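You operate a simulated robot arm through the tools that you are given. There is no shell and no other tool.

You run a simulated robot arm. Do the job below in one go: nothing can be reset, and whatever is moved stays where it is left.

Task
Get all three cones running at 80C.
Fine: wait till all three lamps are green.

Only the result counts: the job must be done as asked and must still hold three seconds after the hand-in. Knocking over, shifting, dropping, spilling or breaking anything else fails it.

Robot
A 7-joint arm with a fingered hand, fixed in place. Base frame: the origin is on the floor under the middle of its stand, x ahead of it, y to its left, z up. Units: mm, degrees, N and s.
It reaches about 1333 mm from its shoulder. Its first joint turns from -69.0 to 172.0 degrees. Payload 5 kg.
The tool frame sits at the grasp point between the pads (the TCP): z along the fingers, y along the line on which they close. The tips reach 32 mm beyond it. The gripper opens to 160 mm; its body begins 89 mm behind the TCP. The gripper is a hand of 3 fingers: y runs from the thumb to the fingers, the wrist lies at [0, 0, -252] in the tool frame, and closing takes about 1.5 s.
Orientation is that of the tool frame in the base frame, as a unit quaternion [x, y, z, w]. With the fingers straight down and closing along the base's y, the tool's x points along the base's -x, its y along +y and its z along -z.

Tools
- The arm moves only by the tool nudge_tool. Its argument "series" is one flat list of numbers, 6 for each row, row after row: the shift along the base's x, y, z in cm, then the turn, a rotation vector about the base's x, y, z in degrees. In form: [tx, ty, tz, rx, ry, rz, tx, ty, tz, rx, ry, rz, ...]. A call has 1 to 20 rows; each row shifts and turns the commanded pose from where the row before left it. "grip" is the opening, from 0 (shut) to 1 (fully open), set as the call begins (left out, the last holds). Each row takes 0.2 s and may step no farther than 50 mm and 8.6 degrees from the row before; otherwise, or with a gripper value out of range, the whole call is refused. Where a pose cannot be reached the arm comes as near as it can. A force on the tool above 40 N (or 10 N above the force at the start of the call, whichever is more), or a blocked arm, ends the call early, and 0.2 s more pass. The fingers move at their own pace (about 108 mm/s each) and stop on an object; they squeeze with about 23 N. The grip force told is the motor's: it shows also when the fingers shut on nothing. Time passes only in rows, and 0.2 s behind the last, so rows that do not move let the fingers close. The reply holds the time, the measured pose of the TCP, the force on the tool along the base axes, the opening and the grip force, in the units named above and with some noise, with the torque about the TCP (base axes, N m) and any sound that the robot's microphone picked up.
- Cameras (640 x 400 px; columns grow to the right, rows downward): "scene" is fixed at [49.1, 498.7, 1574.5]; the picture's right is [-0.72, -0.69, 0.00], its down [-0.27, 0.28, -0.92] and it looks along [0.64, -0.66, -0.39] (base axes); focal length 349 px, centre (320, 200). "wrist" rides on the gripper at [65, -4, -116] in the tool frame; the picture's right is [0.06, 1.00, 0.00], its down [-0.87, 0.05, -0.49] and it looks along [-0.49, 0.03, 0.87] (tool axes); focal length 261 px, centre (320, 200). There is no depth. A picture from a camera that has moved, and an enlarged one, comes with that camera's place and axes in the base frame and with its lens.
- grab_frame(camera): a new picture of that camera. No time passes.
- lift_body(by): slides the trunk up (or, below 0, down) by that many mm; the arm rides with it, the base frame stays. It gives what a move gives, with no picture.
- move_fingers(finger1, finger2, thumb_bend): sets how far each is bent, from 0 (flat) to 1 (curled in); at 0.3 the hand is open as for a grip, at 0.7 the pads meet at the TCP. One left out holds its place. A second passes; each finger stops where it meets its share of the squeeze, and holds until it gets a number again. A gripper value or a shape takes the hand back. It gives what a move gives, with no picture; readings hold the bend of each and the force on the fingers (four entries, about 0 where the hand has none), thumb and palm.
- preshape(shape): the hand has 3 fingers and takes this shape, open, in about a second: jaw (thumb against the fingers, like two jaws); tri (thumb and two fingers); tip (a fingertip pinch); poke (one finger out to press); point (the index stretched); flat (the hand flat); cup (the hand cupped); fist (a fist). The gripper value then closes the fingers along that shape, each until it touches; the sizes above hold for jaw. It gives what a move gives, with no picture.
- zoom(camera, box): a new picture of the part [left, top, right, bottom] of that camera's present view, enlarged. No time passes.
- hand_in(): hands the job in; it is judged then, once.

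Places have to be worked out from the pictures, the camera data and where the tool is seen. Open the gripper and draw the arm clear of the work before you hand the job in, unless the task says otherwise.

The tools are called after ">>>" as a command line: name --argument value ..., lists and objects as JSON in quotes. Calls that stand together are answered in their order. nudge_tool: Moves the arm, as the interface text tells. Its arguments: {"type":"object","properties":{"series":{"type":"array","items":{"type":"number"}},"grip":{"type":"number"}},"required":["series"]} The other tools are called the same way: lift_body (by) moves the trunk up or down; preshape (shape) gives the hand a shape; move_fingers (finger1, finger2, thumb_bend) moves the fingers one by one; grab_frame (camera) takes a picture; zoom (camera, box) takes an enlarged picture of a part of a camera's view; hand_in () hands the job in.

At the start:

```text
clock: 0.0
eef_pos: [572.7, -397.9, 1291.3]
ee_rot: [0.0, 1.0, 0.0, -0.001]
contact_force: [-0.5, 0.1, 0.3]
ft_torque: [-0.01, -0.01, -0.01]
finger_gap: 159.8
grip_force: 0.0
shape: jaw
bend: [0.3, 0.3, 0.3]
finger forces: [0.1, 0.0, 0.0, 0.0, 0.0, 0.1]
trunk travel left (down, up): [-800.0, 140.0]
```

scene: 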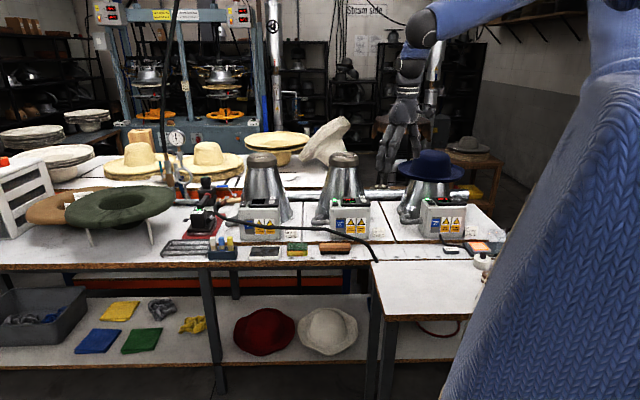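
wrist: 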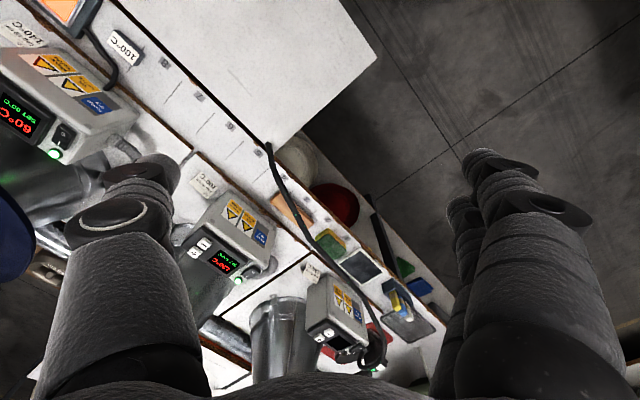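

I start by looking closer at the three cones and their control boxes from both cameras.

>>> zoom --camera "scene" --box '[200, 140, 360, 270]'

>>> zoom --camera "scene" --box '[360, 140, 520, 270]'

>>> zoom --camera "wrist" --box '[0, 20, 160, 180]'

>>> zoom --camera "wrist" --box '[160, 170, 400, 390]'

```text
3.08 times, centred on (280, 205) of scene
camera zoom: at [49.1, 498.7, 1574.5], right [-0.72, -0.69, 0.0], down [-0.27, 0.28, -0.92], along [0.64, -0.66, -0.39], focal length 1074 px, centre (443, 185)
```

zoom: 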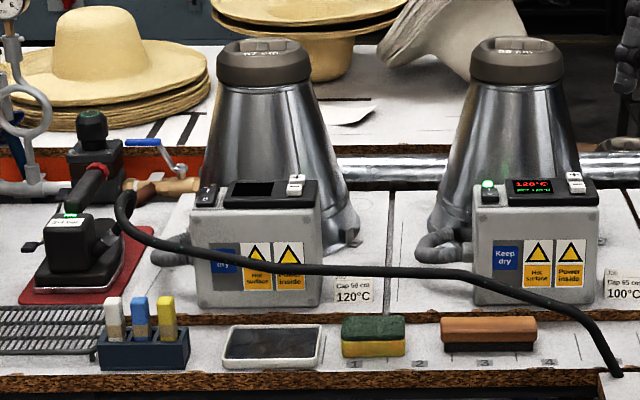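

```text
3.08 times, centred on (440, 205) of scene
camera zoom: at [49.1, 498.7, 1574.5], right [-0.72, -0.69, 0.0], down [-0.27, 0.28, -0.92], along [0.64, -0.66, -0.39], focal length 1074 px, centre (-49, 185)
```

zoom: 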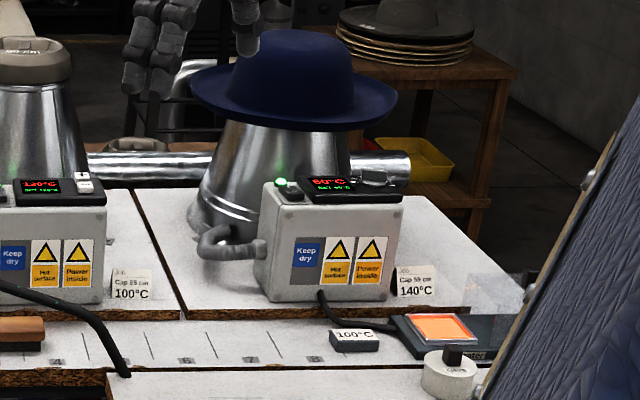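

```text
2.50 times, centred on (80, 100) of wrist
camera zoom: at [509.3, -401.3, 1407.0], right [-0.06, 1.0, 0.0], down [0.87, 0.05, 0.49], along [0.49, 0.03, -0.87], focal length 652 px, centre (920, 450)
```

zoom: 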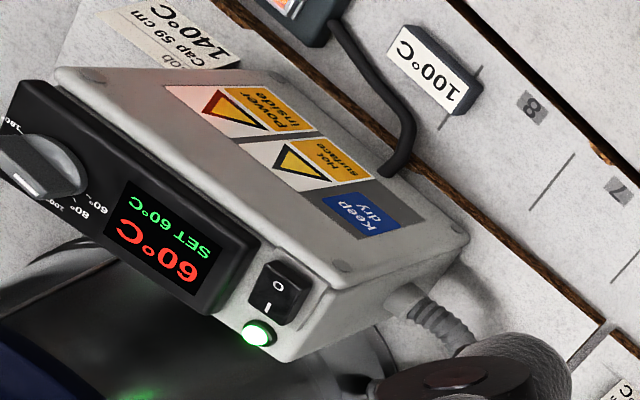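

```text
1.82 times, centred on (280, 280) of wrist
camera zoom: at [509.3, -401.3, 1407.0], right [-0.06, 1.0, 0.0], down [0.87, 0.05, 0.49], along [0.49, 0.03, -0.87], focal length 474 px, centre (393, 54)
```

zoom: 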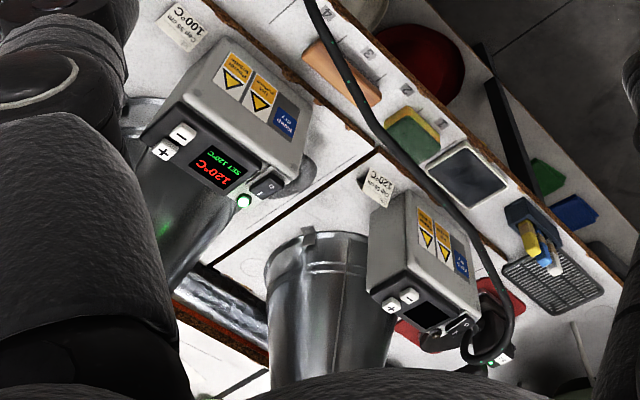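

The three boxes: left one is off (display dark, has +/- and a rocker), middle one is set at 120 with +/-, right one has a dial set at 60. I put the hand into the poke shape and look at which finger sticks out.

>>> preshape --shape "poke"

>>> grab_frame --camera "wrist"

>>> grab_frame --camera "scene"

```text
clock: 0.9
eef_pos: [573.7, -397.3, 1290.3]
ee_rot: [0.0, 1.0, 0.001, 0.0]
contact_force: [0.2, -0.3, -0.4]
ft_torque: [-0.02, -0.01, 0.02]
finger_gap: 0.1
grip_force: 0.1
shape: poke
bend: [1.0, 1.0, 0.46]
finger forces: [0.0, 0.0, 0.0, 0.0, 0.0, 0.0]
trunk travel left (down, up): [-800.0, 140.0]
```

```text
taken
camera wrist: at [509.4, -401.4, 1407.0], right [-0.06, 1.0, 0.0], down [0.87, 0.05, 0.49], along [0.49, 0.03, -0.87], focal length 261 px, centre (320, 200)
```

wrist: 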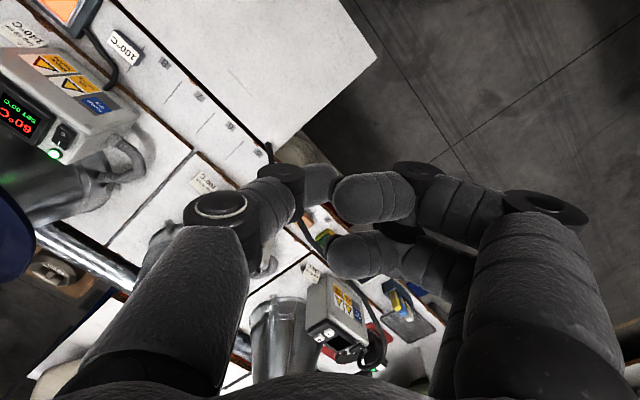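

```text
taken
```

scene: 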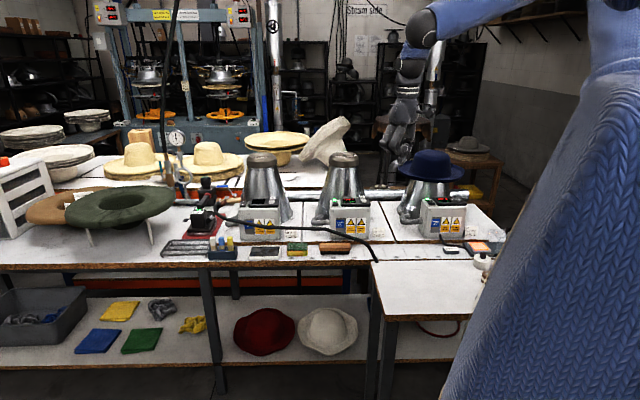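

The hand now has the two fingers curled with the thumb bent out. I zoom on the hand to see where its tip lies.

>>> zoom --camera "wrist" --box '[180, 120, 480, 300]'

>>> zoom --camera "scene" --box '[360, 40, 480, 220]'

```text
2.13 times, centred on (330, 210) of wrist
camera zoom: at [509.4, -401.4, 1407.0], right [-0.06, 1.0, 0.0], down [0.87, 0.05, 0.49], along [0.49, 0.03, -0.87], focal length 556 px, centre (299, 179)
```

zoom: 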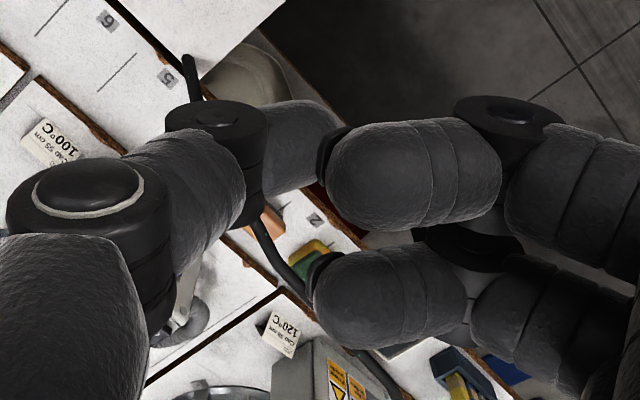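

```text
2.22 times, centred on (420, 130) of scene
camera zoom: at [49.1, 498.7, 1574.5], right [-0.72, -0.69, 0.0], down [-0.27, 0.28, -0.92], along [0.64, -0.66, -0.39], focal length 776 px, centre (98, 356)
```

zoom: 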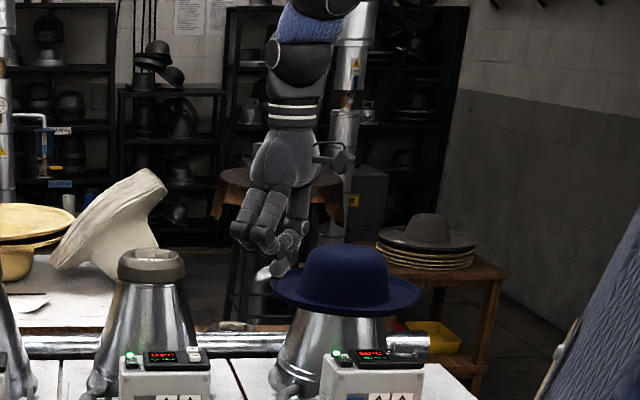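

The poke shape hides the tip behind the curled fingers from the wrist camera; I try the point shape to compare.

>>> preshape --shape "point"

>>> grab_frame --camera "wrist"

>>> zoom --camera "scene" --box '[360, 40, 480, 220]'

```text
clock: 1.8
eef_pos: [573.1, -398.7, 1291.8]
ee_rot: [-0.001, 1.0, 0.0, 0.0]
contact_force: [-0.7, 0.0, 0.2]
ft_torque: [0.04, 0.03, 0.01]
finger_gap: 0.0
grip_force: 0.0
shape: point
bend: [0.36, 1.0, 0.43]
finger forces: [0.1, 0.0, 0.1, 0.0, 0.0, 0.0]
trunk travel left (down, up): [-800.0, 140.0]
```

```text
taken
camera wrist: at [509.4, -401.4, 1407.0], right [-0.06, 1.0, 0.0], down [0.87, 0.05, 0.49], along [0.49, 0.03, -0.87], focal length 261 px, centre (320, 200)
```

wrist: 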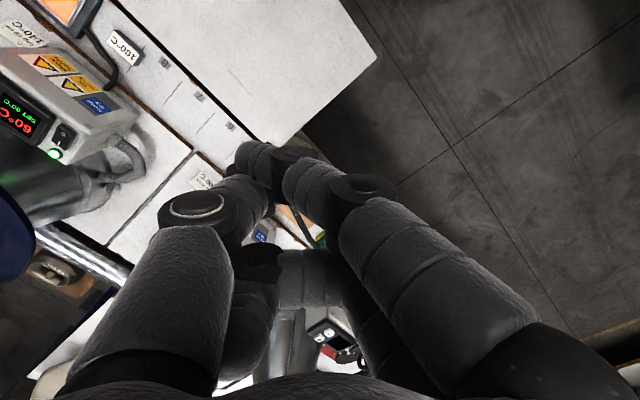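

```text
2.22 times, centred on (420, 130) of scene
camera zoom: at [49.1, 498.7, 1574.5], right [-0.72, -0.69, 0.0], down [-0.27, 0.28, -0.92], along [0.64, -0.66, -0.39], focal length 776 px, centre (98, 356)
```

zoom: 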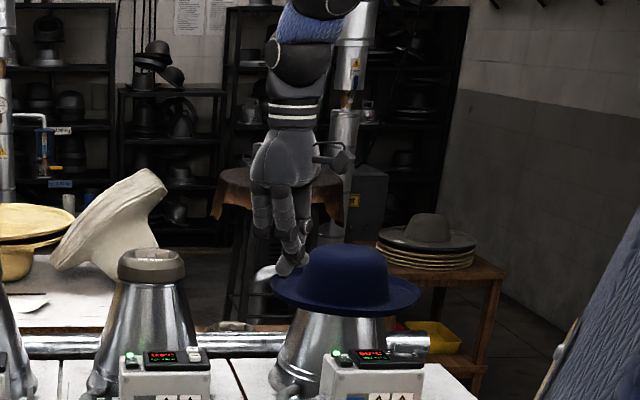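

Both shapes curl across the palm. I'll shape it myself: both fingers curled, thumb kept open so that its tip is in view, and I turn and move the hand over towards the middle box at a safe height.

>>> move_fingers --finger1 1.0 --finger2 1.0 --thumb_bend 0.35

>>> nudge_tool --series '[3.2, -1.15, -0.5, 0, 0, -5.625, 3.2, -1.15, -0.5, 0, 0, -5.625, 3.2, -1.15, -0.5, 0, 0, -5.625, 3.2, -1.15, -0.5, 0, 0, -5.625, 3.2, -1.15, -0.5, 0, 0, -5.625, 3.2, -1.15, -0.5, 0, 0, -5.625, 3.2, -1.15, -0.5, 0, 0, -5.625, 3.2, -1.15, -0.5, 0, 0, -5.625]'

>>> grab_frame --camera "wrist"

>>> grab_frame --camera "scene"

```text
clock: 2.8
eef_pos: [573.0, -398.1, 1290.5]
ee_rot: [0.0, 1.0, 0.0, 0.001]
contact_force: [-0.3, -1.3, 0.0]
ft_torque: [-0.02, 0.03, -0.01]
finger_gap: 69.7
grip_force: 0.0
shape: fingers
bend: [1.0, 1.0, 0.35]
finger forces: [0.0, 0.0, 0.0, 0.0, 0.1, 0.0]
trunk travel left (down, up): [-800.0, 140.0]
```

```text
clock: 4.6
eef_pos: [830.0, -490.9, 1248.9]
ee_rot: [0.383, 0.924, 0.0, -0.001]
contact_force: [0.1, 0.2, -0.7]
ft_torque: [0.0, 0.03, 0.01]
finger_gap: 70.1
grip_force: 0.0
shape: fingers
bend: [1.0, 1.0, 0.35]
finger forces: [0.0, 0.1, 0.0, 0.1, 0.0, 0.0]
trunk travel left (down, up): [-800.0, 140.0]
```

```text
taken
camera wrist: at [782.9, -446.8, 1364.3], right [0.66, 0.75, 0.0], down [0.65, -0.58, 0.49], along [0.37, -0.33, -0.87], focal length 261 px, centre (320, 200)
```

wrist: 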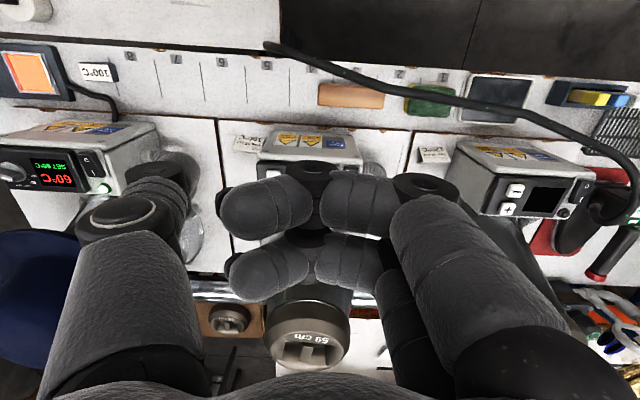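

```text
taken
```

scene: 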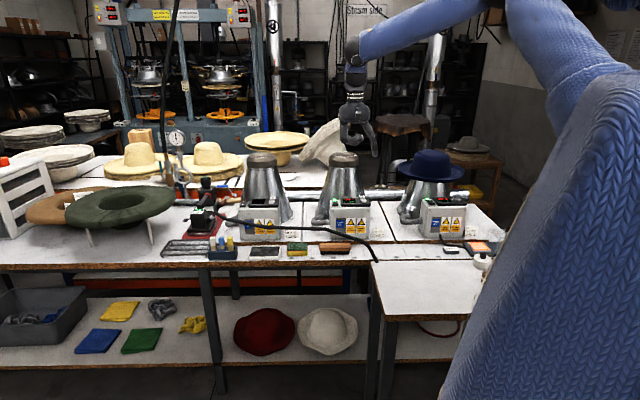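

The arm reached well. All three boxes are in the wrist view (image top is the table's front). I zoom on the boxes and on the thumb tip.

>>> zoom --camera "wrist" --box '[420, 130, 640, 280]'

>>> zoom --camera "wrist" --box '[0, 100, 240, 260]'

>>> zoom --camera "scene" --box '[310, 80, 400, 250]'

```text
2.67 times, centred on (530, 205) of wrist
camera zoom: at [782.9, -446.8, 1364.3], right [0.66, 0.75, 0.0], down [0.65, -0.58, 0.49], along [0.37, -0.33, -0.87], focal length 695 px, centre (-240, 187)
```

zoom: 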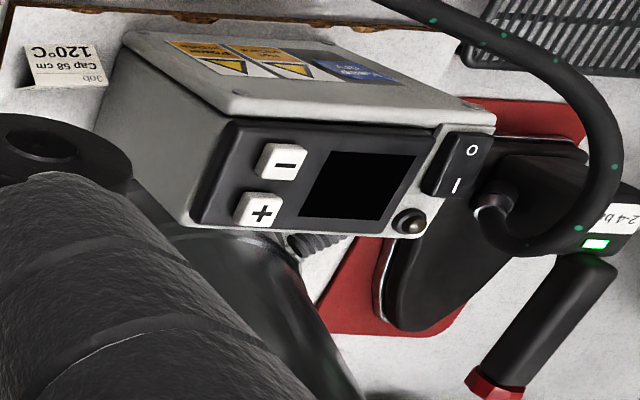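

```text
2.50 times, centred on (120, 180) of wrist
camera zoom: at [782.9, -446.8, 1364.3], right [0.66, 0.75, 0.0], down [0.65, -0.58, 0.49], along [0.37, -0.33, -0.87], focal length 652 px, centre (820, 250)
```

zoom: 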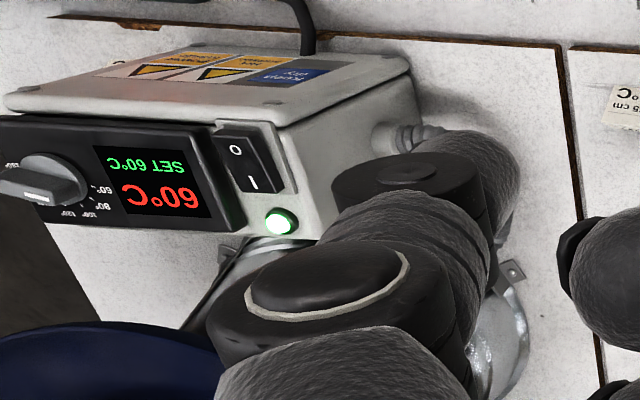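

```text
2.35 times, centred on (355, 165) of scene
camera zoom: at [49.1, 498.7, 1574.5], right [-0.72, -0.69, 0.0], down [-0.27, 0.28, -0.92], along [0.64, -0.66, -0.39], focal length 822 px, centre (238, 282)
```

zoom: 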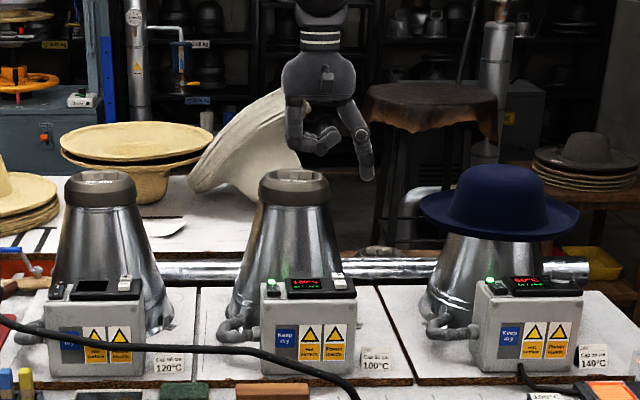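

The panels are flat on the box tops at z≈985; my open thumb hangs vertically with its tip about 76 mm to the side of and 32 mm beyond the TCP. I take tight zooms of each panel from the scene camera to fix the sideways positions.

>>> zoom --camera "scene" --box '[320, 185, 380, 225]'

>>> zoom --camera "scene" --box '[240, 185, 300, 225]'

>>> zoom --camera "scene" --box '[410, 185, 470, 225]'

```text
10.00 times, centred on (350, 205) of scene
camera zoom: at [49.1, 498.7, 1574.5], right [-0.72, -0.69, 0.0], down [-0.27, 0.28, -0.92], along [0.64, -0.66, -0.39], focal length 3492 px, centre (20, 150)
```

zoom: 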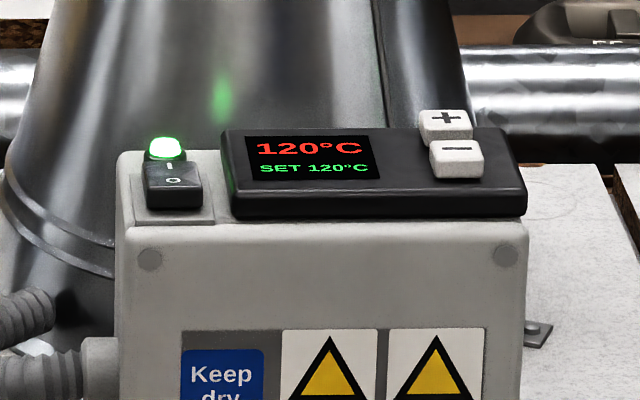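

```text
10.00 times, centred on (270, 205) of scene
camera zoom: at [49.1, 498.7, 1574.5], right [-0.72, -0.69, 0.0], down [-0.27, 0.28, -0.92], along [0.64, -0.66, -0.39], focal length 3492 px, centre (820, 150)
```

zoom: 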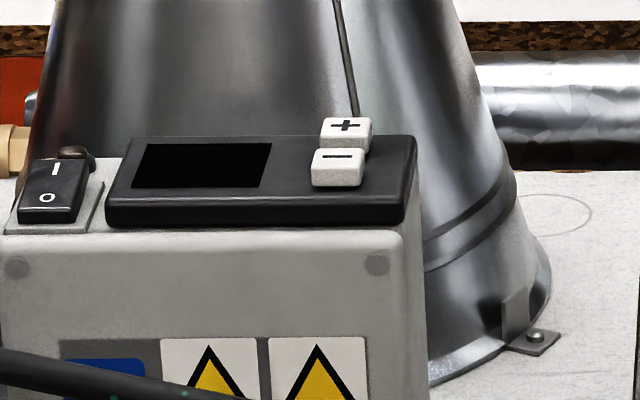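

```text
10.00 times, centred on (440, 205) of scene
camera zoom: at [49.1, 498.7, 1574.5], right [-0.72, -0.69, 0.0], down [-0.27, 0.28, -0.92], along [0.64, -0.66, -0.39], focal length 3492 px, centre (-880, 150)
```

zoom: 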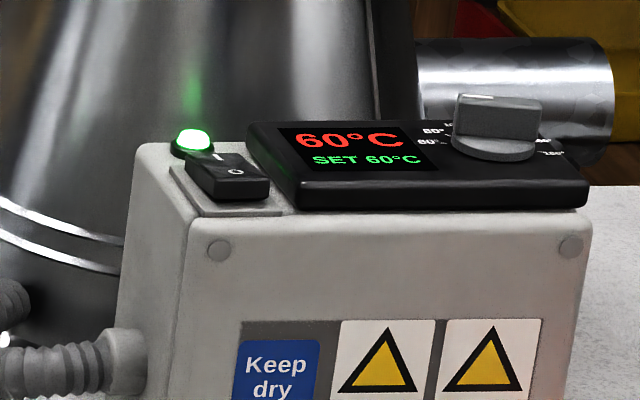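

The − key of the middle box is at about u=176, v≈1050 (u along the row, v into the table), i.e. near (868,-618). I bring the thumb tip roughly over it, still ~90 mm above, and look.

>>> nudge_tool --series '[2.0, -1.57, -3.47, 0, 0, 0, 2.0, -1.57, -3.47, 0, 0, 0, 2.0, -1.57, -3.47, 0, 0, 0, 2.0, -1.57, -3.47, 0, 0, 0]'

>>> grab_frame --camera "wrist"

>>> zoom --camera "scene" --box '[310, 110, 430, 230]'

```text
clock: 5.6
eef_pos: [911.4, -554.6, 1108.4]
ee_rot: [0.384, 0.923, 0.0, -0.001]
contact_force: [0.8, 0.3, -0.6]
ft_torque: [0.0, 0.1, 0.01]
finger_gap: 69.8
grip_force: 0.0
shape: fingers
bend: [1.0, 1.0, 0.35]
finger forces: [0.0, 0.0, 0.1, 0.0, 0.0, 0.1]
trunk travel left (down, up): [-800.0, 140.0]
```

```text
taken
camera wrist: at [863.7, -510.7, 1223.7], right [0.66, 0.75, 0.0], down [0.65, -0.58, 0.49], along [0.37, -0.32, -0.87], focal length 261 px, centre (320, 200)
```

wrist: 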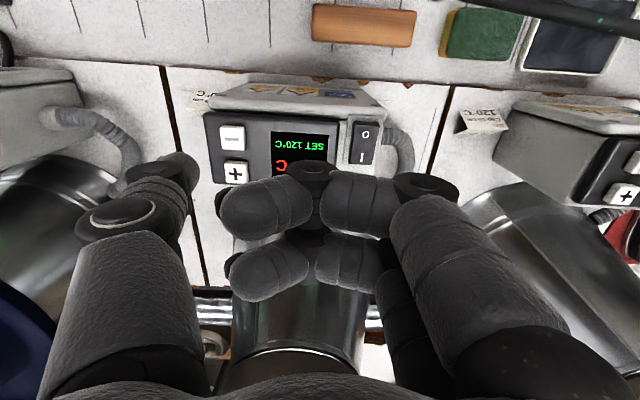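

```text
3.33 times, centred on (370, 170) of scene
camera zoom: at [49.1, 498.7, 1574.5], right [-0.72, -0.69, 0.0], down [-0.27, 0.28, -0.92], along [0.64, -0.66, -0.39], focal length 1164 px, centre (153, 300)
```

zoom: 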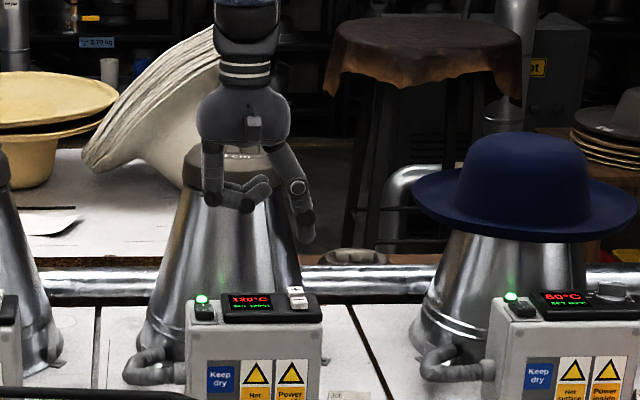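

Now − (232,138) and + (234,172) of the middle box are visible next to the thumb; they compute to (u,v)=(172,1045) and (171,1079). I zoom to find the thumb tip in this view.

>>> zoom --camera "wrist" --box '[60, 90, 300, 250]'

```text
2.50 times, centred on (180, 170) of wrist
camera zoom: at [863.7, -510.7, 1223.7], right [0.66, 0.75, 0.0], down [0.65, -0.58, 0.49], along [0.37, -0.32, -0.87], focal length 652 px, centre (670, 275)
```

zoom: 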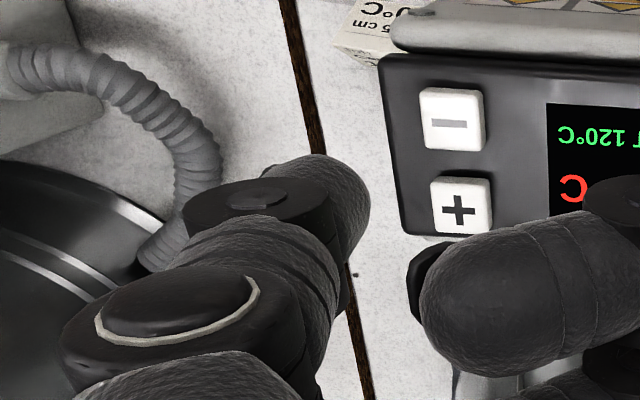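

The thumb tip matches the tool offset (0,-76,33). I align it over the − key, slightly to the front side, and lower to about 15 mm above it.

>>> nudge_tool --series '[0.08, -0.68, -2.5, 0, 0, 0, 0, 0, -2.5, 0, 0, 0, 0, 0, -2.5, 0, 0, 0]'

>>> zoom --camera "wrist" --box '[60, 70, 380, 270]'

>>> zoom --camera "scene" --box '[320, 165, 380, 225]'

```text
clock: 6.4
eef_pos: [910.1, -558.1, 1035.7]
ee_rot: [0.383, 0.924, 0.0, -0.001]
contact_force: [0.5, -0.7, 0.3]
ft_torque: [0.01, 0.01, 0.01]
finger_gap: 69.7
grip_force: 0.1
shape: fingers
bend: [1.0, 1.0, 0.35]
finger forces: [0.0, 0.0, 0.1, 0.1, 0.1, 0.1]
trunk travel left (down, up): [-800.0, 140.0]
```

```text
2.00 times, centred on (220, 170) of wrist
camera zoom: at [862.7, -515.5, 1151.8], right [0.66, 0.75, 0.0], down [0.65, -0.58, 0.49], along [0.37, -0.32, -0.87], focal length 521 px, centre (520, 260)
```

zoom: 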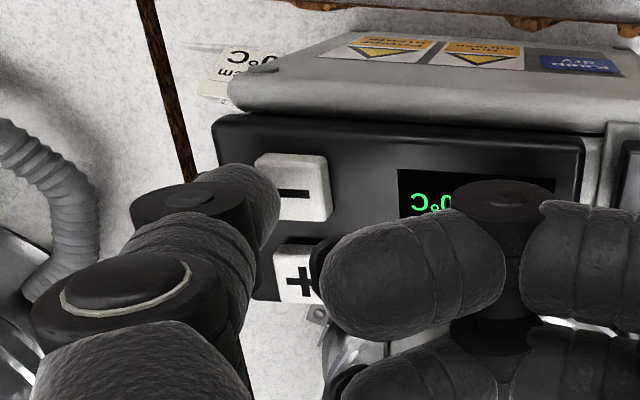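

```text
6.67 times, centred on (350, 195) of scene
camera zoom: at [49.1, 498.7, 1574.5], right [-0.72, -0.69, 0.0], down [-0.27, 0.28, -0.92], along [0.64, -0.66, -0.39], focal length 2328 px, centre (120, 233)
```

zoom: 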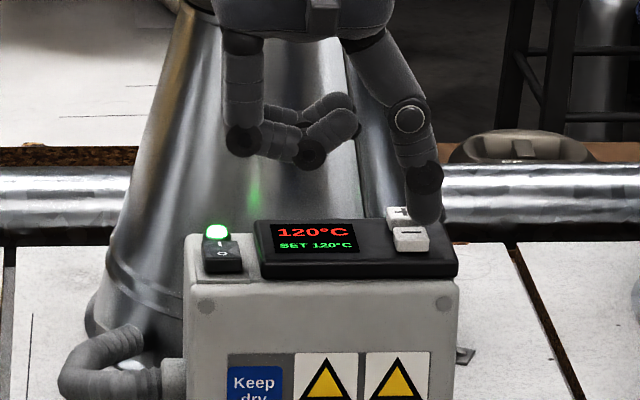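

Comparing thumb tip and key in both views, the − key sits about 6 mm further along +u and its top is at z≈995 (tip is ≈8 mm above). I shift over and look again.

>>> nudge_tool --series '[0.46, 0.46, 0, 0, 0, 0, 0, 0, 0, 0, 0, 0]'

>>> zoom --camera "scene" --box '[335, 180, 380, 210]'

>>> zoom --camera "wrist" --box '[100, 100, 300, 225]'

```text
clock: 7.0
eef_pos: [915.4, -556.0, 1036.0]
ee_rot: [0.382, 0.924, 0.0, 0.0]
contact_force: [-0.1, 0.6, -0.6]
ft_torque: [0.01, 0.01, 0.02]
finger_gap: 69.9
grip_force: 0.1
shape: fingers
bend: [1.0, 1.0, 0.35]
finger forces: [0.1, 0.0, 0.0, 0.1, 0.0, 0.0]
trunk travel left (down, up): [-800.0, 140.0]
```

```text
13.33 times, centred on (358, 195) of scene
camera zoom: at [49.1, 498.7, 1574.5], right [-0.72, -0.69, 0.0], down [-0.27, 0.28, -0.92], along [0.64, -0.66, -0.39], focal length 4656 px, centre (-180, 267)
```

zoom: 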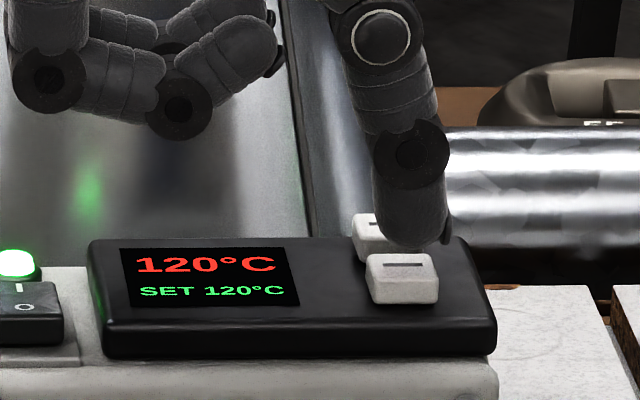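

```text
3.20 times, centred on (200, 162) of wrist
camera zoom: at [867.0, -511.5, 1152.2], right [0.66, 0.75, 0.0], down [0.65, -0.58, 0.49], along [0.37, -0.32, -0.87], focal length 834 px, centre (704, 320)
```

zoom: 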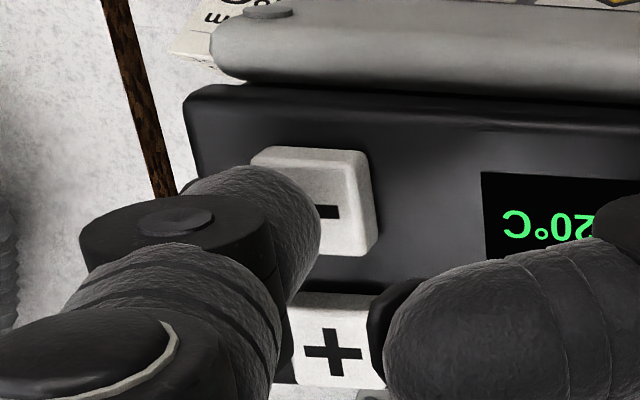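

The thumb is now centred over −, a few mm above it. I press down in small steps, and then check force and display.

>>> nudge_tool --series '[0, 0, -0.3, 0, 0, 0, 0, 0, -0.3, 0, 0, 0, 0, 0, -0.3, 0, 0, 0, 0, 0, -0.3, 0, 0, 0]'

>>> zoom --camera "scene" --box '[335, 180, 380, 210]'

```text
clock: 8.0
eef_pos: [916.2, -554.7, 1025.3]
ee_rot: [0.382, 0.924, 0.0, 0.001]
contact_force: [-0.6, -0.1, 0.8]
ft_torque: [-0.03, 0.1, 0.0]
finger_gap: 69.7
grip_force: 0.8
shape: fingers
bend: [1.0, 1.0, 0.35]
finger forces: [0.1, 0.0, 0.1, 0.1, 0.9, 0.0]
trunk travel left (down, up): [-800.0, 140.0]
```

```text
13.33 times, centred on (358, 195) of scene
camera zoom: at [49.1, 498.7, 1574.5], right [-0.72, -0.69, 0.0], down [-0.27, 0.28, -0.92], along [0.64, -0.66, -0.39], focal length 4656 px, centre (-180, 267)
```

zoom: 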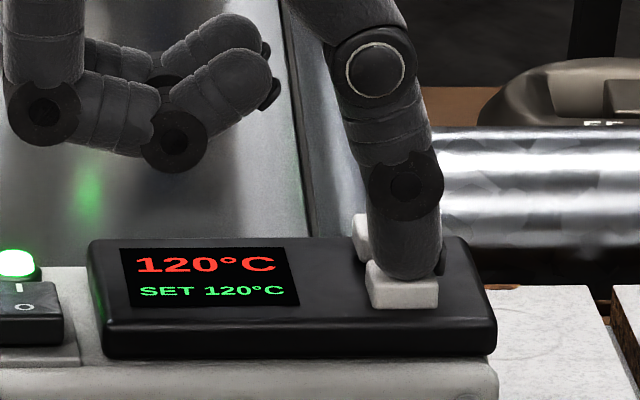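

Thumb has just touched the key (0.9 N). I press 3 mm more.

>>> nudge_tool --series '[0, 0, -0.15, 0, 0, 0, 0, 0, -0.15, 0, 0, 0]'

>>> zoom --camera "scene" --box '[335, 180, 380, 210]'

```text
clock: 8.6
eef_pos: [915.7, -554.5, 1021.7]
ee_rot: [0.382, 0.924, 0.0, 0.0]
contact_force: [1.1, -0.5, 1.9]
ft_torque: [-0.16, 0.13, 0.06]
finger_gap: 69.9
grip_force: 1.2
shape: fingers
bend: [1.0, 1.0, 0.35]
finger forces: [0.0, 0.1, 0.0, 0.0, 2.3, 0.0]
trunk travel left (down, up): [-800.0, 140.0]
heard: click
```

```text
13.33 times, centred on (358, 195) of scene
camera zoom: at [49.1, 498.7, 1574.5], right [-0.72, -0.69, 0.0], down [-0.27, 0.28, -0.92], along [0.64, -0.66, -0.39], focal length 4656 px, centre (-180, 267)
```

zoom: 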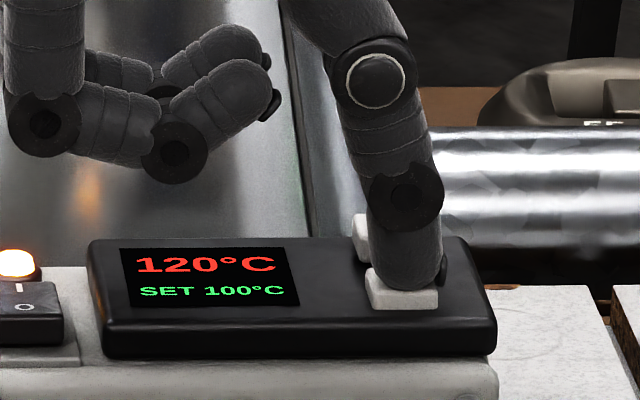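

A click, and SET went 120→100 with the lamp amber. I release by 6 mm, check that it stayed at 100, and press once more.

>>> nudge_tool --series '[0, 0, 0.3, 0, 0, 0, 0, 0, 0.3, 0, 0, 0, 0, 0, 0, 0, 0, 0]'

>>> zoom --camera "scene" --box '[335, 180, 380, 210]'

```text
clock: 9.4
eef_pos: [913.6, -555.0, 1026.3]
ee_rot: [0.382, 0.924, 0.0, 0.001]
contact_force: [-0.4, 0.0, 0.4]
ft_torque: [0.0, -0.01, 0.01]
finger_gap: 70.1
grip_force: 0.9
shape: fingers
bend: [1.0, 1.0, 0.35]
finger forces: [0.1, 0.1, 0.1, 0.0, 0.4, 0.0]
trunk travel left (down, up): [-800.0, 140.0]
```

```text
13.33 times, centred on (358, 195) of scene
camera zoom: at [49.1, 498.7, 1574.5], right [-0.72, -0.69, 0.0], down [-0.27, 0.28, -0.92], along [0.64, -0.66, -0.39], focal length 4656 px, centre (-180, 267)
```

zoom: 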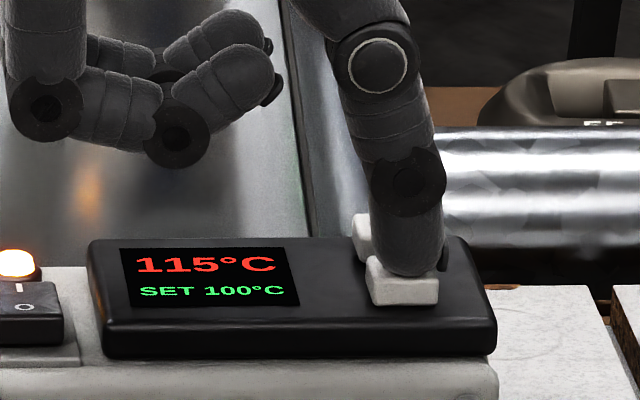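

Temperature is already falling to 115 and SET holds at 100. I lift a bit more to be sure the key released, then press a second time.

>>> nudge_tool --series '[0, 0, 0.4, 0, 0, 0, 0, 0, -0.4, 0, 0, 0, 0, 0, -0.3, 0, 0, 0, 0, 0, -0.3, 0, 0, 0]'

>>> zoom --camera "scene" --box '[335, 180, 380, 210]'

```text
clock: 10.4
eef_pos: [914.9, -555.7, 1020.7]
ee_rot: [0.382, 0.924, 0.0, 0.001]
contact_force: [-0.8, 0.9, 1.3]
ft_torque: [-0.14, 0.13, -0.09]
finger_gap: 69.9
grip_force: 0.8
shape: fingers
bend: [1.0, 1.0, 0.35]
finger forces: [0.0, 0.0, 0.0, 0.0, 2.4, 0.0]
trunk travel left (down, up): [-800.0, 140.0]
heard: click
```

```text
13.33 times, centred on (358, 195) of scene
camera zoom: at [49.1, 498.7, 1574.5], right [-0.72, -0.69, 0.0], down [-0.27, 0.28, -0.92], along [0.64, -0.66, -0.39], focal length 4656 px, centre (-180, 267)
```

zoom: 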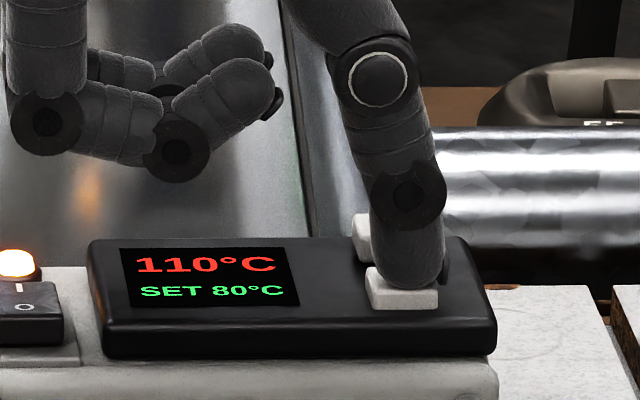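

The middle box is at SET 80. I lift straight up and clear, then look at the scene again.

>>> nudge_tool --series '[0, 0, 3, 0, 0, 0, 0, 0, 4, 0, 0, 0, 0, 0, 5, 0, 0, 0, 0, 0, 5, 0, 0, 0]'

>>> zoom --camera "scene" --box '[230, 100, 390, 240]'

>>> grab_frame --camera "wrist"

```text
clock: 11.4
eef_pos: [912.9, -552.7, 1191.4]
ee_rot: [0.382, 0.924, 0.0, 0.0]
contact_force: [-0.8, -0.2, 0.0]
ft_torque: [-0.01, -0.04, 0.02]
finger_gap: 70.0
grip_force: 0.1
shape: fingers
bend: [1.0, 1.0, 0.35]
finger forces: [0.1, 0.0, 0.0, 0.0, 0.0, 0.0]
trunk travel left (down, up): [-800.0, 140.0]
```

```text
2.86 times, centred on (310, 170) of scene
camera zoom: at [49.1, 498.7, 1574.5], right [-0.72, -0.69, 0.0], down [-0.27, 0.28, -0.92], along [0.64, -0.66, -0.39], focal length 998 px, centre (349, 286)
```

zoom: 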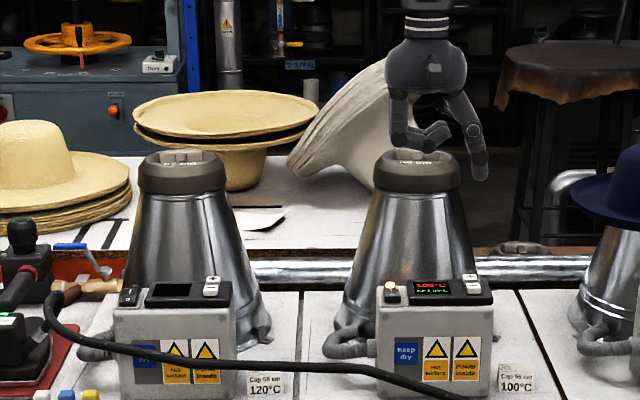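

```text
taken
camera wrist: at [867.2, -510.2, 1307.4], right [0.66, 0.75, 0.0], down [0.65, -0.58, 0.49], along [0.37, -0.32, -0.87], focal length 261 px, centre (320, 200)
```

wrist: 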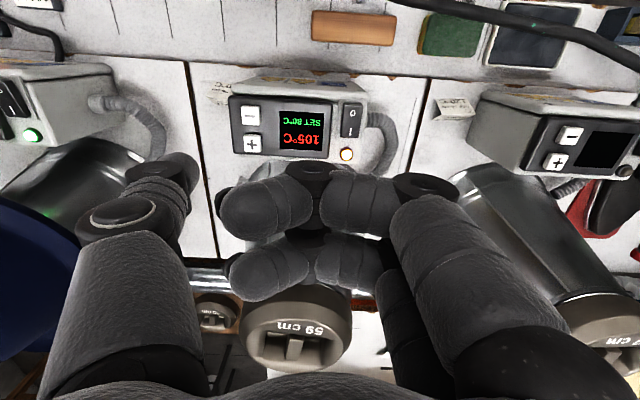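

Middle cone is cooling (105). For the left box I turn the hand 90° so the thumb points into the table (better reach, hand stays on the operator side), and move toward its rocker at the same safe height.

>>> nudge_tool --series '[2.385, 3.135, 0, 0, 0, 8.18, 2.385, 3.135, 0, 0, 0, 8.18, 2.385, 3.135, 0, 0, 0, 8.18, 2.385, 3.135, 0, 0, 0, 8.18, 2.385, 3.135, 0, 0, 0, 8.18, 2.385, 3.135, 0, 0, 0, 8.18, 2.385, 3.135, 0, 0, 0, 8.18, 2.385, 3.135, 0, 0, 0, 8.18, 2.385, 3.135, 0, 0, 0, 8.18, 2.385, 3.135, 0, 0, 0, 8.18, 2.385, 3.135, 0, 0, 0, 8.18]'

>>> grab_frame --camera "wrist"

>>> grab_frame --camera "scene"

```text
clock: 13.8
eef_pos: [905.2, -308.6, 1207.8]
ee_rot: [-0.383, 0.924, 0.0, 0.003]
contact_force: [0.4, 0.1, 0.6]
ft_torque: [-0.02, 0.0, 0.05]
finger_gap: 69.8
grip_force: 0.1
shape: fingers
bend: [1.0, 1.0, 0.35]
finger forces: [0.0, 0.0, 0.0, 0.0, 0.0, 0.0]
out of reach, approached as far as the arm can: row 2, 3, 4, 5, 6, 7, 8, 9, 10, 11
trunk travel left (down, up): [-800.0, 140.0]
```

```text
taken
camera wrist: at [862.5, -356.8, 1323.4], right [-0.75, 0.66, 0.0], down [0.57, 0.65, 0.5], along [0.33, 0.37, -0.87], focal length 261 px, centre (320, 200)
```

wrist: 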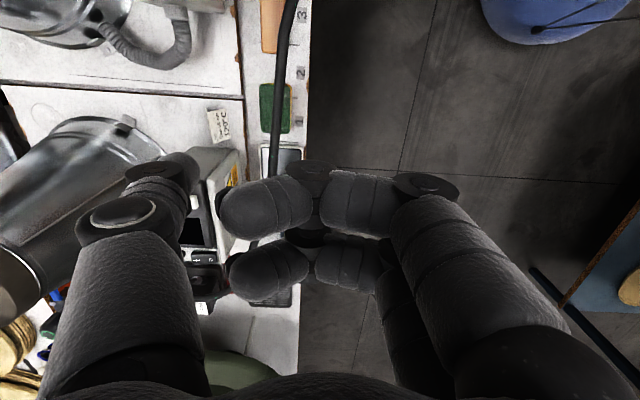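

```text
taken
```

scene: 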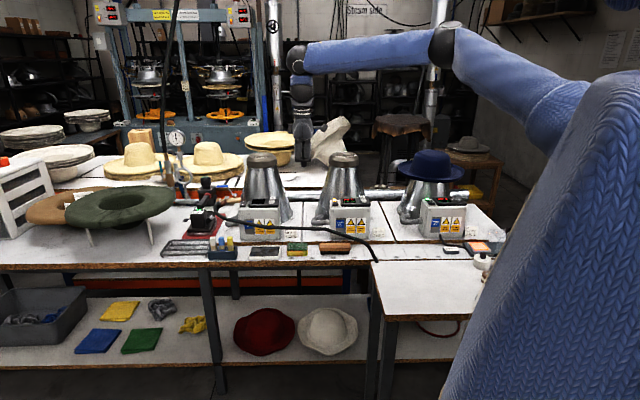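

The left box is beyond reach with the hand straight down at this trunk height (only got to u=422, v=858). I'll need a lower trunk and the hand tilted outward; first I pull back a bit to see how the commanded pose responds.

>>> nudge_tool --series '[-4, 0, 0, 0, 0, 0, -4, 0, 0, 0, 0, 0]'

```text
clock: 14.4
eef_pos: [822.2, -310.7, 1211.3]
ee_rot: [-0.383, 0.924, 0.0, 0.001]
contact_force: [-0.2, -0.9, -0.3]
ft_torque: [-0.02, -0.04, 0.02]
finger_gap: 70.3
grip_force: 0.0
shape: fingers
bend: [1.0, 1.0, 0.35]
finger forces: [0.1, 0.1, 0.1, 0.0, 0.0, 0.0]
trunk travel left (down, up): [-800.0, 140.0]
```

Good, the command restarts from the real pose. I now turn back to the starting yaw and tilt the fingers forward by 56° at this safe spot.

>>> nudge_tool --series '[-1, 0, 0, 0, 0, -7.5, -1, 0, 0, 0, 0, -7.5, -1, 0, 0, 0, 0, -7.5, -1, 0, 0, 0, 0, -7.5, -1, 0, 0, 0, 0, -7.5, -1, 0, 0, 0, 0, -7.5, 0, 0, 0, 0, -8, 0, 0, 0, 0, 0, -8, 0, 0, 0, 0, 0, -8, 0, 0, 0, 0, 0, -8, 0, 0, 0, 0, 0, -8, 0, 0, 0, 0, 0, -8, 0, 0, 0, 0, 0, -8, 0]'

>>> grab_frame --camera "scene"

>>> grab_frame --camera "wrist"

```text
clock: 17.2
eef_pos: [763.9, -309.4, 1207.2]
ee_rot: [0.001, 0.883, 0.001, 0.47]
contact_force: [1.5, 0.2, -0.1]
ft_torque: [0.03, -0.01, 0.05]
finger_gap: 70.0
grip_force: 0.1
shape: fingers
bend: [1.0, 1.0, 0.35]
finger forces: [0.0, 0.0, 0.0, 0.0, 0.0, 0.0]
trunk travel left (down, up): [-800.0, 140.0]
```

```text
taken
```

scene: 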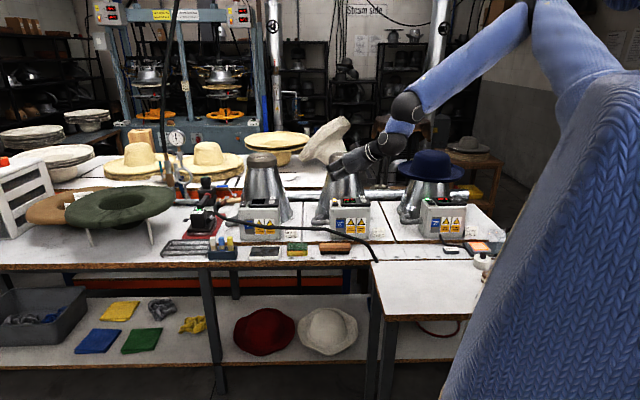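

```text
taken
camera wrist: at [633.3, -313.0, 1218.1], right [-0.03, 1.0, -0.05], down [0.08, 0.05, 1.0], along [1.0, 0.03, -0.08], focal length 261 px, centre (320, 200)
```

wrist: 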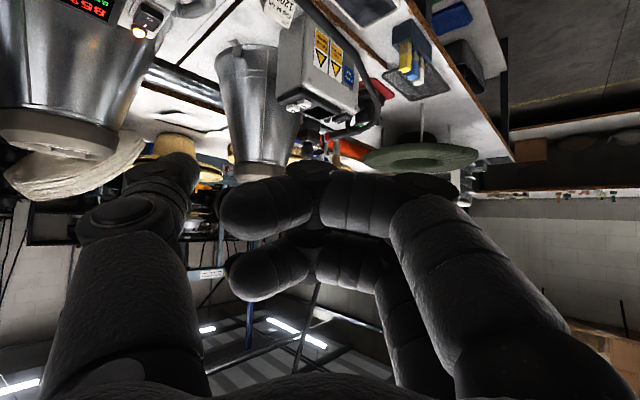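

Tilt reached fine. I lower the trunk by 160 mm so the shoulder comes nearer to box height (the hand will be at z≈1045, over free table front).

>>> lift_body --by -160

>>> grab_frame --camera "scene"

```text
clock: 19.0
eef_pos: [763.1, -307.3, 1049.3]
ee_rot: [-0.001, 0.883, 0.001, 0.469]
contact_force: [-0.3, -0.2, 0.2]
ft_torque: [-0.02, 0.01, -0.01]
finger_gap: 70.1
grip_force: 0.0
shape: fingers
bend: [1.0, 1.0, 0.35]
finger forces: [0.0, 0.0, 0.0, 0.1, 0.0, 0.0]
trunk travel left (down, up): [-640.0, 300.0]
```

```text
taken
```

scene: 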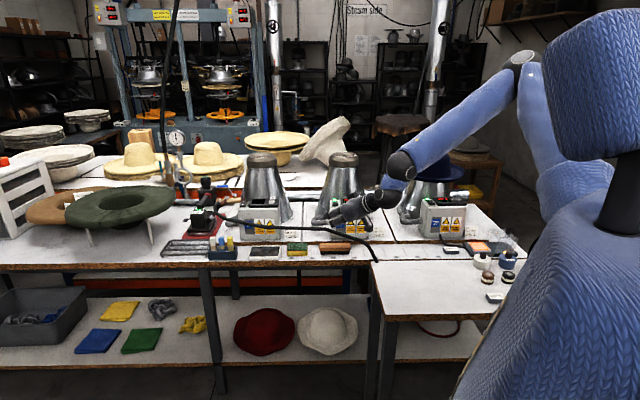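

Trunk is down with nothing touched. I extend the hand toward the left box at z≈1100, well above the box top, to test the reach.

>>> nudge_tool --series '[3.7, 0.97, 0.6, 0, 0, 0, 3.7, 0.97, 0.6, 0, 0, 0, 3.7, 0.97, 0.6, 0, 0, 0, 3.7, 0.97, 0.6, 0, 0, 0, 3.7, 0.97, 0.6, 0, 0, 0, 3.7, 0.97, 0.6, 0, 0, 0, 3.7, 0.97, 0.6, 0, 0, 0, 3.7, 0.97, 0.6, 0, 0, 0, 3.7, 0.97, 0.6, 0, 0, 0]'

>>> grab_frame --camera "scene"

>>> grab_frame --camera "wrist"

```text
clock: 21.0
eef_pos: [1099.9, -220.6, 1101.0]
ee_rot: [0.0, 0.884, 0.001, 0.468]
contact_force: [-0.4, -0.1, -0.4]
ft_torque: [0.02, 0.01, -0.02]
finger_gap: 69.9
grip_force: 0.1
shape: fingers
bend: [1.0, 1.0, 0.35]
finger forces: [0.2, 0.1, 0.1, 0.1, 0.0, 0.0]
trunk travel left (down, up): [-640.0, 300.0]
```

```text
taken
```

scene: 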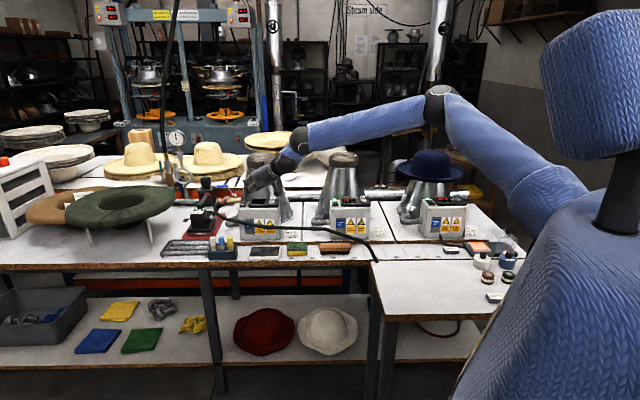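

```text
taken
camera wrist: at [968.8, -224.0, 1111.5], right [-0.04, 1.0, -0.05], down [0.08, 0.05, 1.0], along [1.0, 0.03, -0.08], focal length 261 px, centre (320, 200)
```

wrist: 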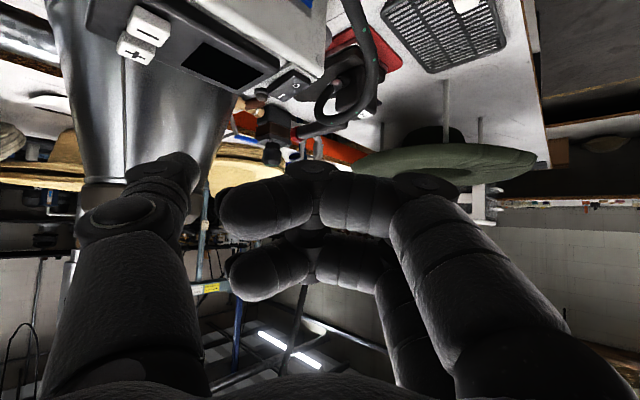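

Reach is fine with this posture: TCP at (1100,-221,1101). I zoom on the left box in both views.

>>> zoom --camera "wrist" --box '[80, 0, 400, 200]'

>>> zoom --camera "scene" --box '[220, 140, 310, 230]'

```text
2.00 times, centred on (240, 100) of wrist
camera zoom: at [968.8, -224.0, 1111.5], right [-0.04, 1.0, -0.05], down [0.08, 0.05, 1.0], along [1.0, 0.03, -0.08], focal length 521 px, centre (480, 400)
```

zoom: 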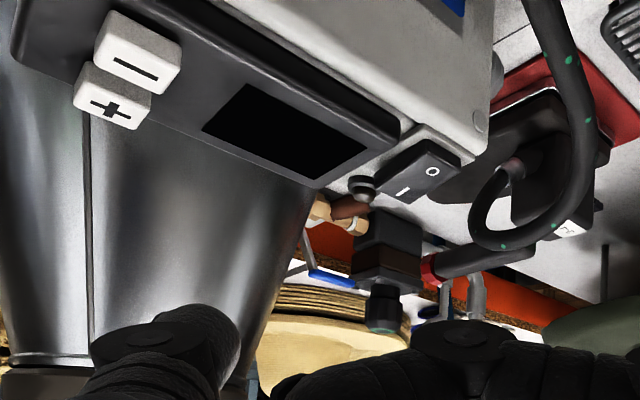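

```text
4.44 times, centred on (265, 185) of scene
camera zoom: at [49.1, 498.7, 1574.5], right [-0.72, -0.69, 0.0], down [-0.27, 0.28, -0.92], along [0.64, -0.66, -0.39], focal length 1552 px, centre (564, 267)
```

zoom: 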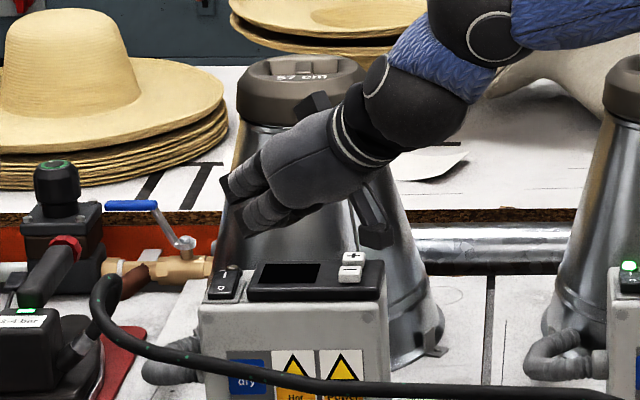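

The fingers hide the thumb from the scene camera here. Finger 1 is the lower one on the near side, so I switch: finger 1 extended, finger 2 and thumb curled.

>>> move_fingers --finger1 0.35 --finger2 1.0 --thumb_bend 1.0

>>> grab_frame --camera "wrist"

>>> zoom --camera "scene" --box '[200, 120, 320, 240]'

```text
clock: 22.0
eef_pos: [1099.1, -218.7, 1101.6]
ee_rot: [-0.001, 0.883, 0.002, 0.469]
contact_force: [0.4, 0.2, -0.8]
ft_torque: [0.0, -0.02, -0.01]
finger_gap: 58.3
grip_force: 0.0
shape: fingers
bend: [0.35, 1.0, 0.89]
finger forces: [0.0, 0.0, 0.0, 0.0, 0.0, 0.1]
trunk travel left (down, up): [-640.0, 300.0]
```

```text
taken
camera wrist: at [967.4, -222.9, 1113.1], right [-0.04, 1.0, -0.05], down [0.08, 0.05, 1.0], along [1.0, 0.03, -0.08], focal length 261 px, centre (320, 200)
```

wrist: 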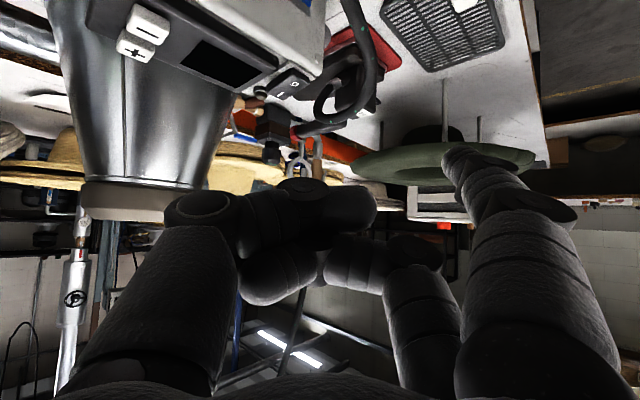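

```text
3.33 times, centred on (260, 180) of scene
camera zoom: at [49.1, 498.7, 1574.5], right [-0.72, -0.69, 0.0], down [-0.27, 0.28, -0.92], along [0.64, -0.66, -0.39], focal length 1164 px, centre (520, 267)
```

zoom: 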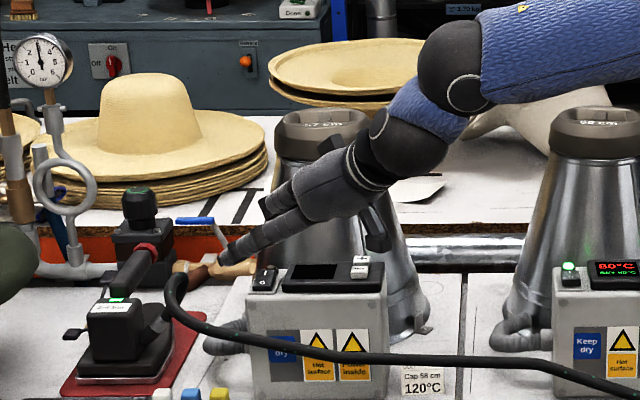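

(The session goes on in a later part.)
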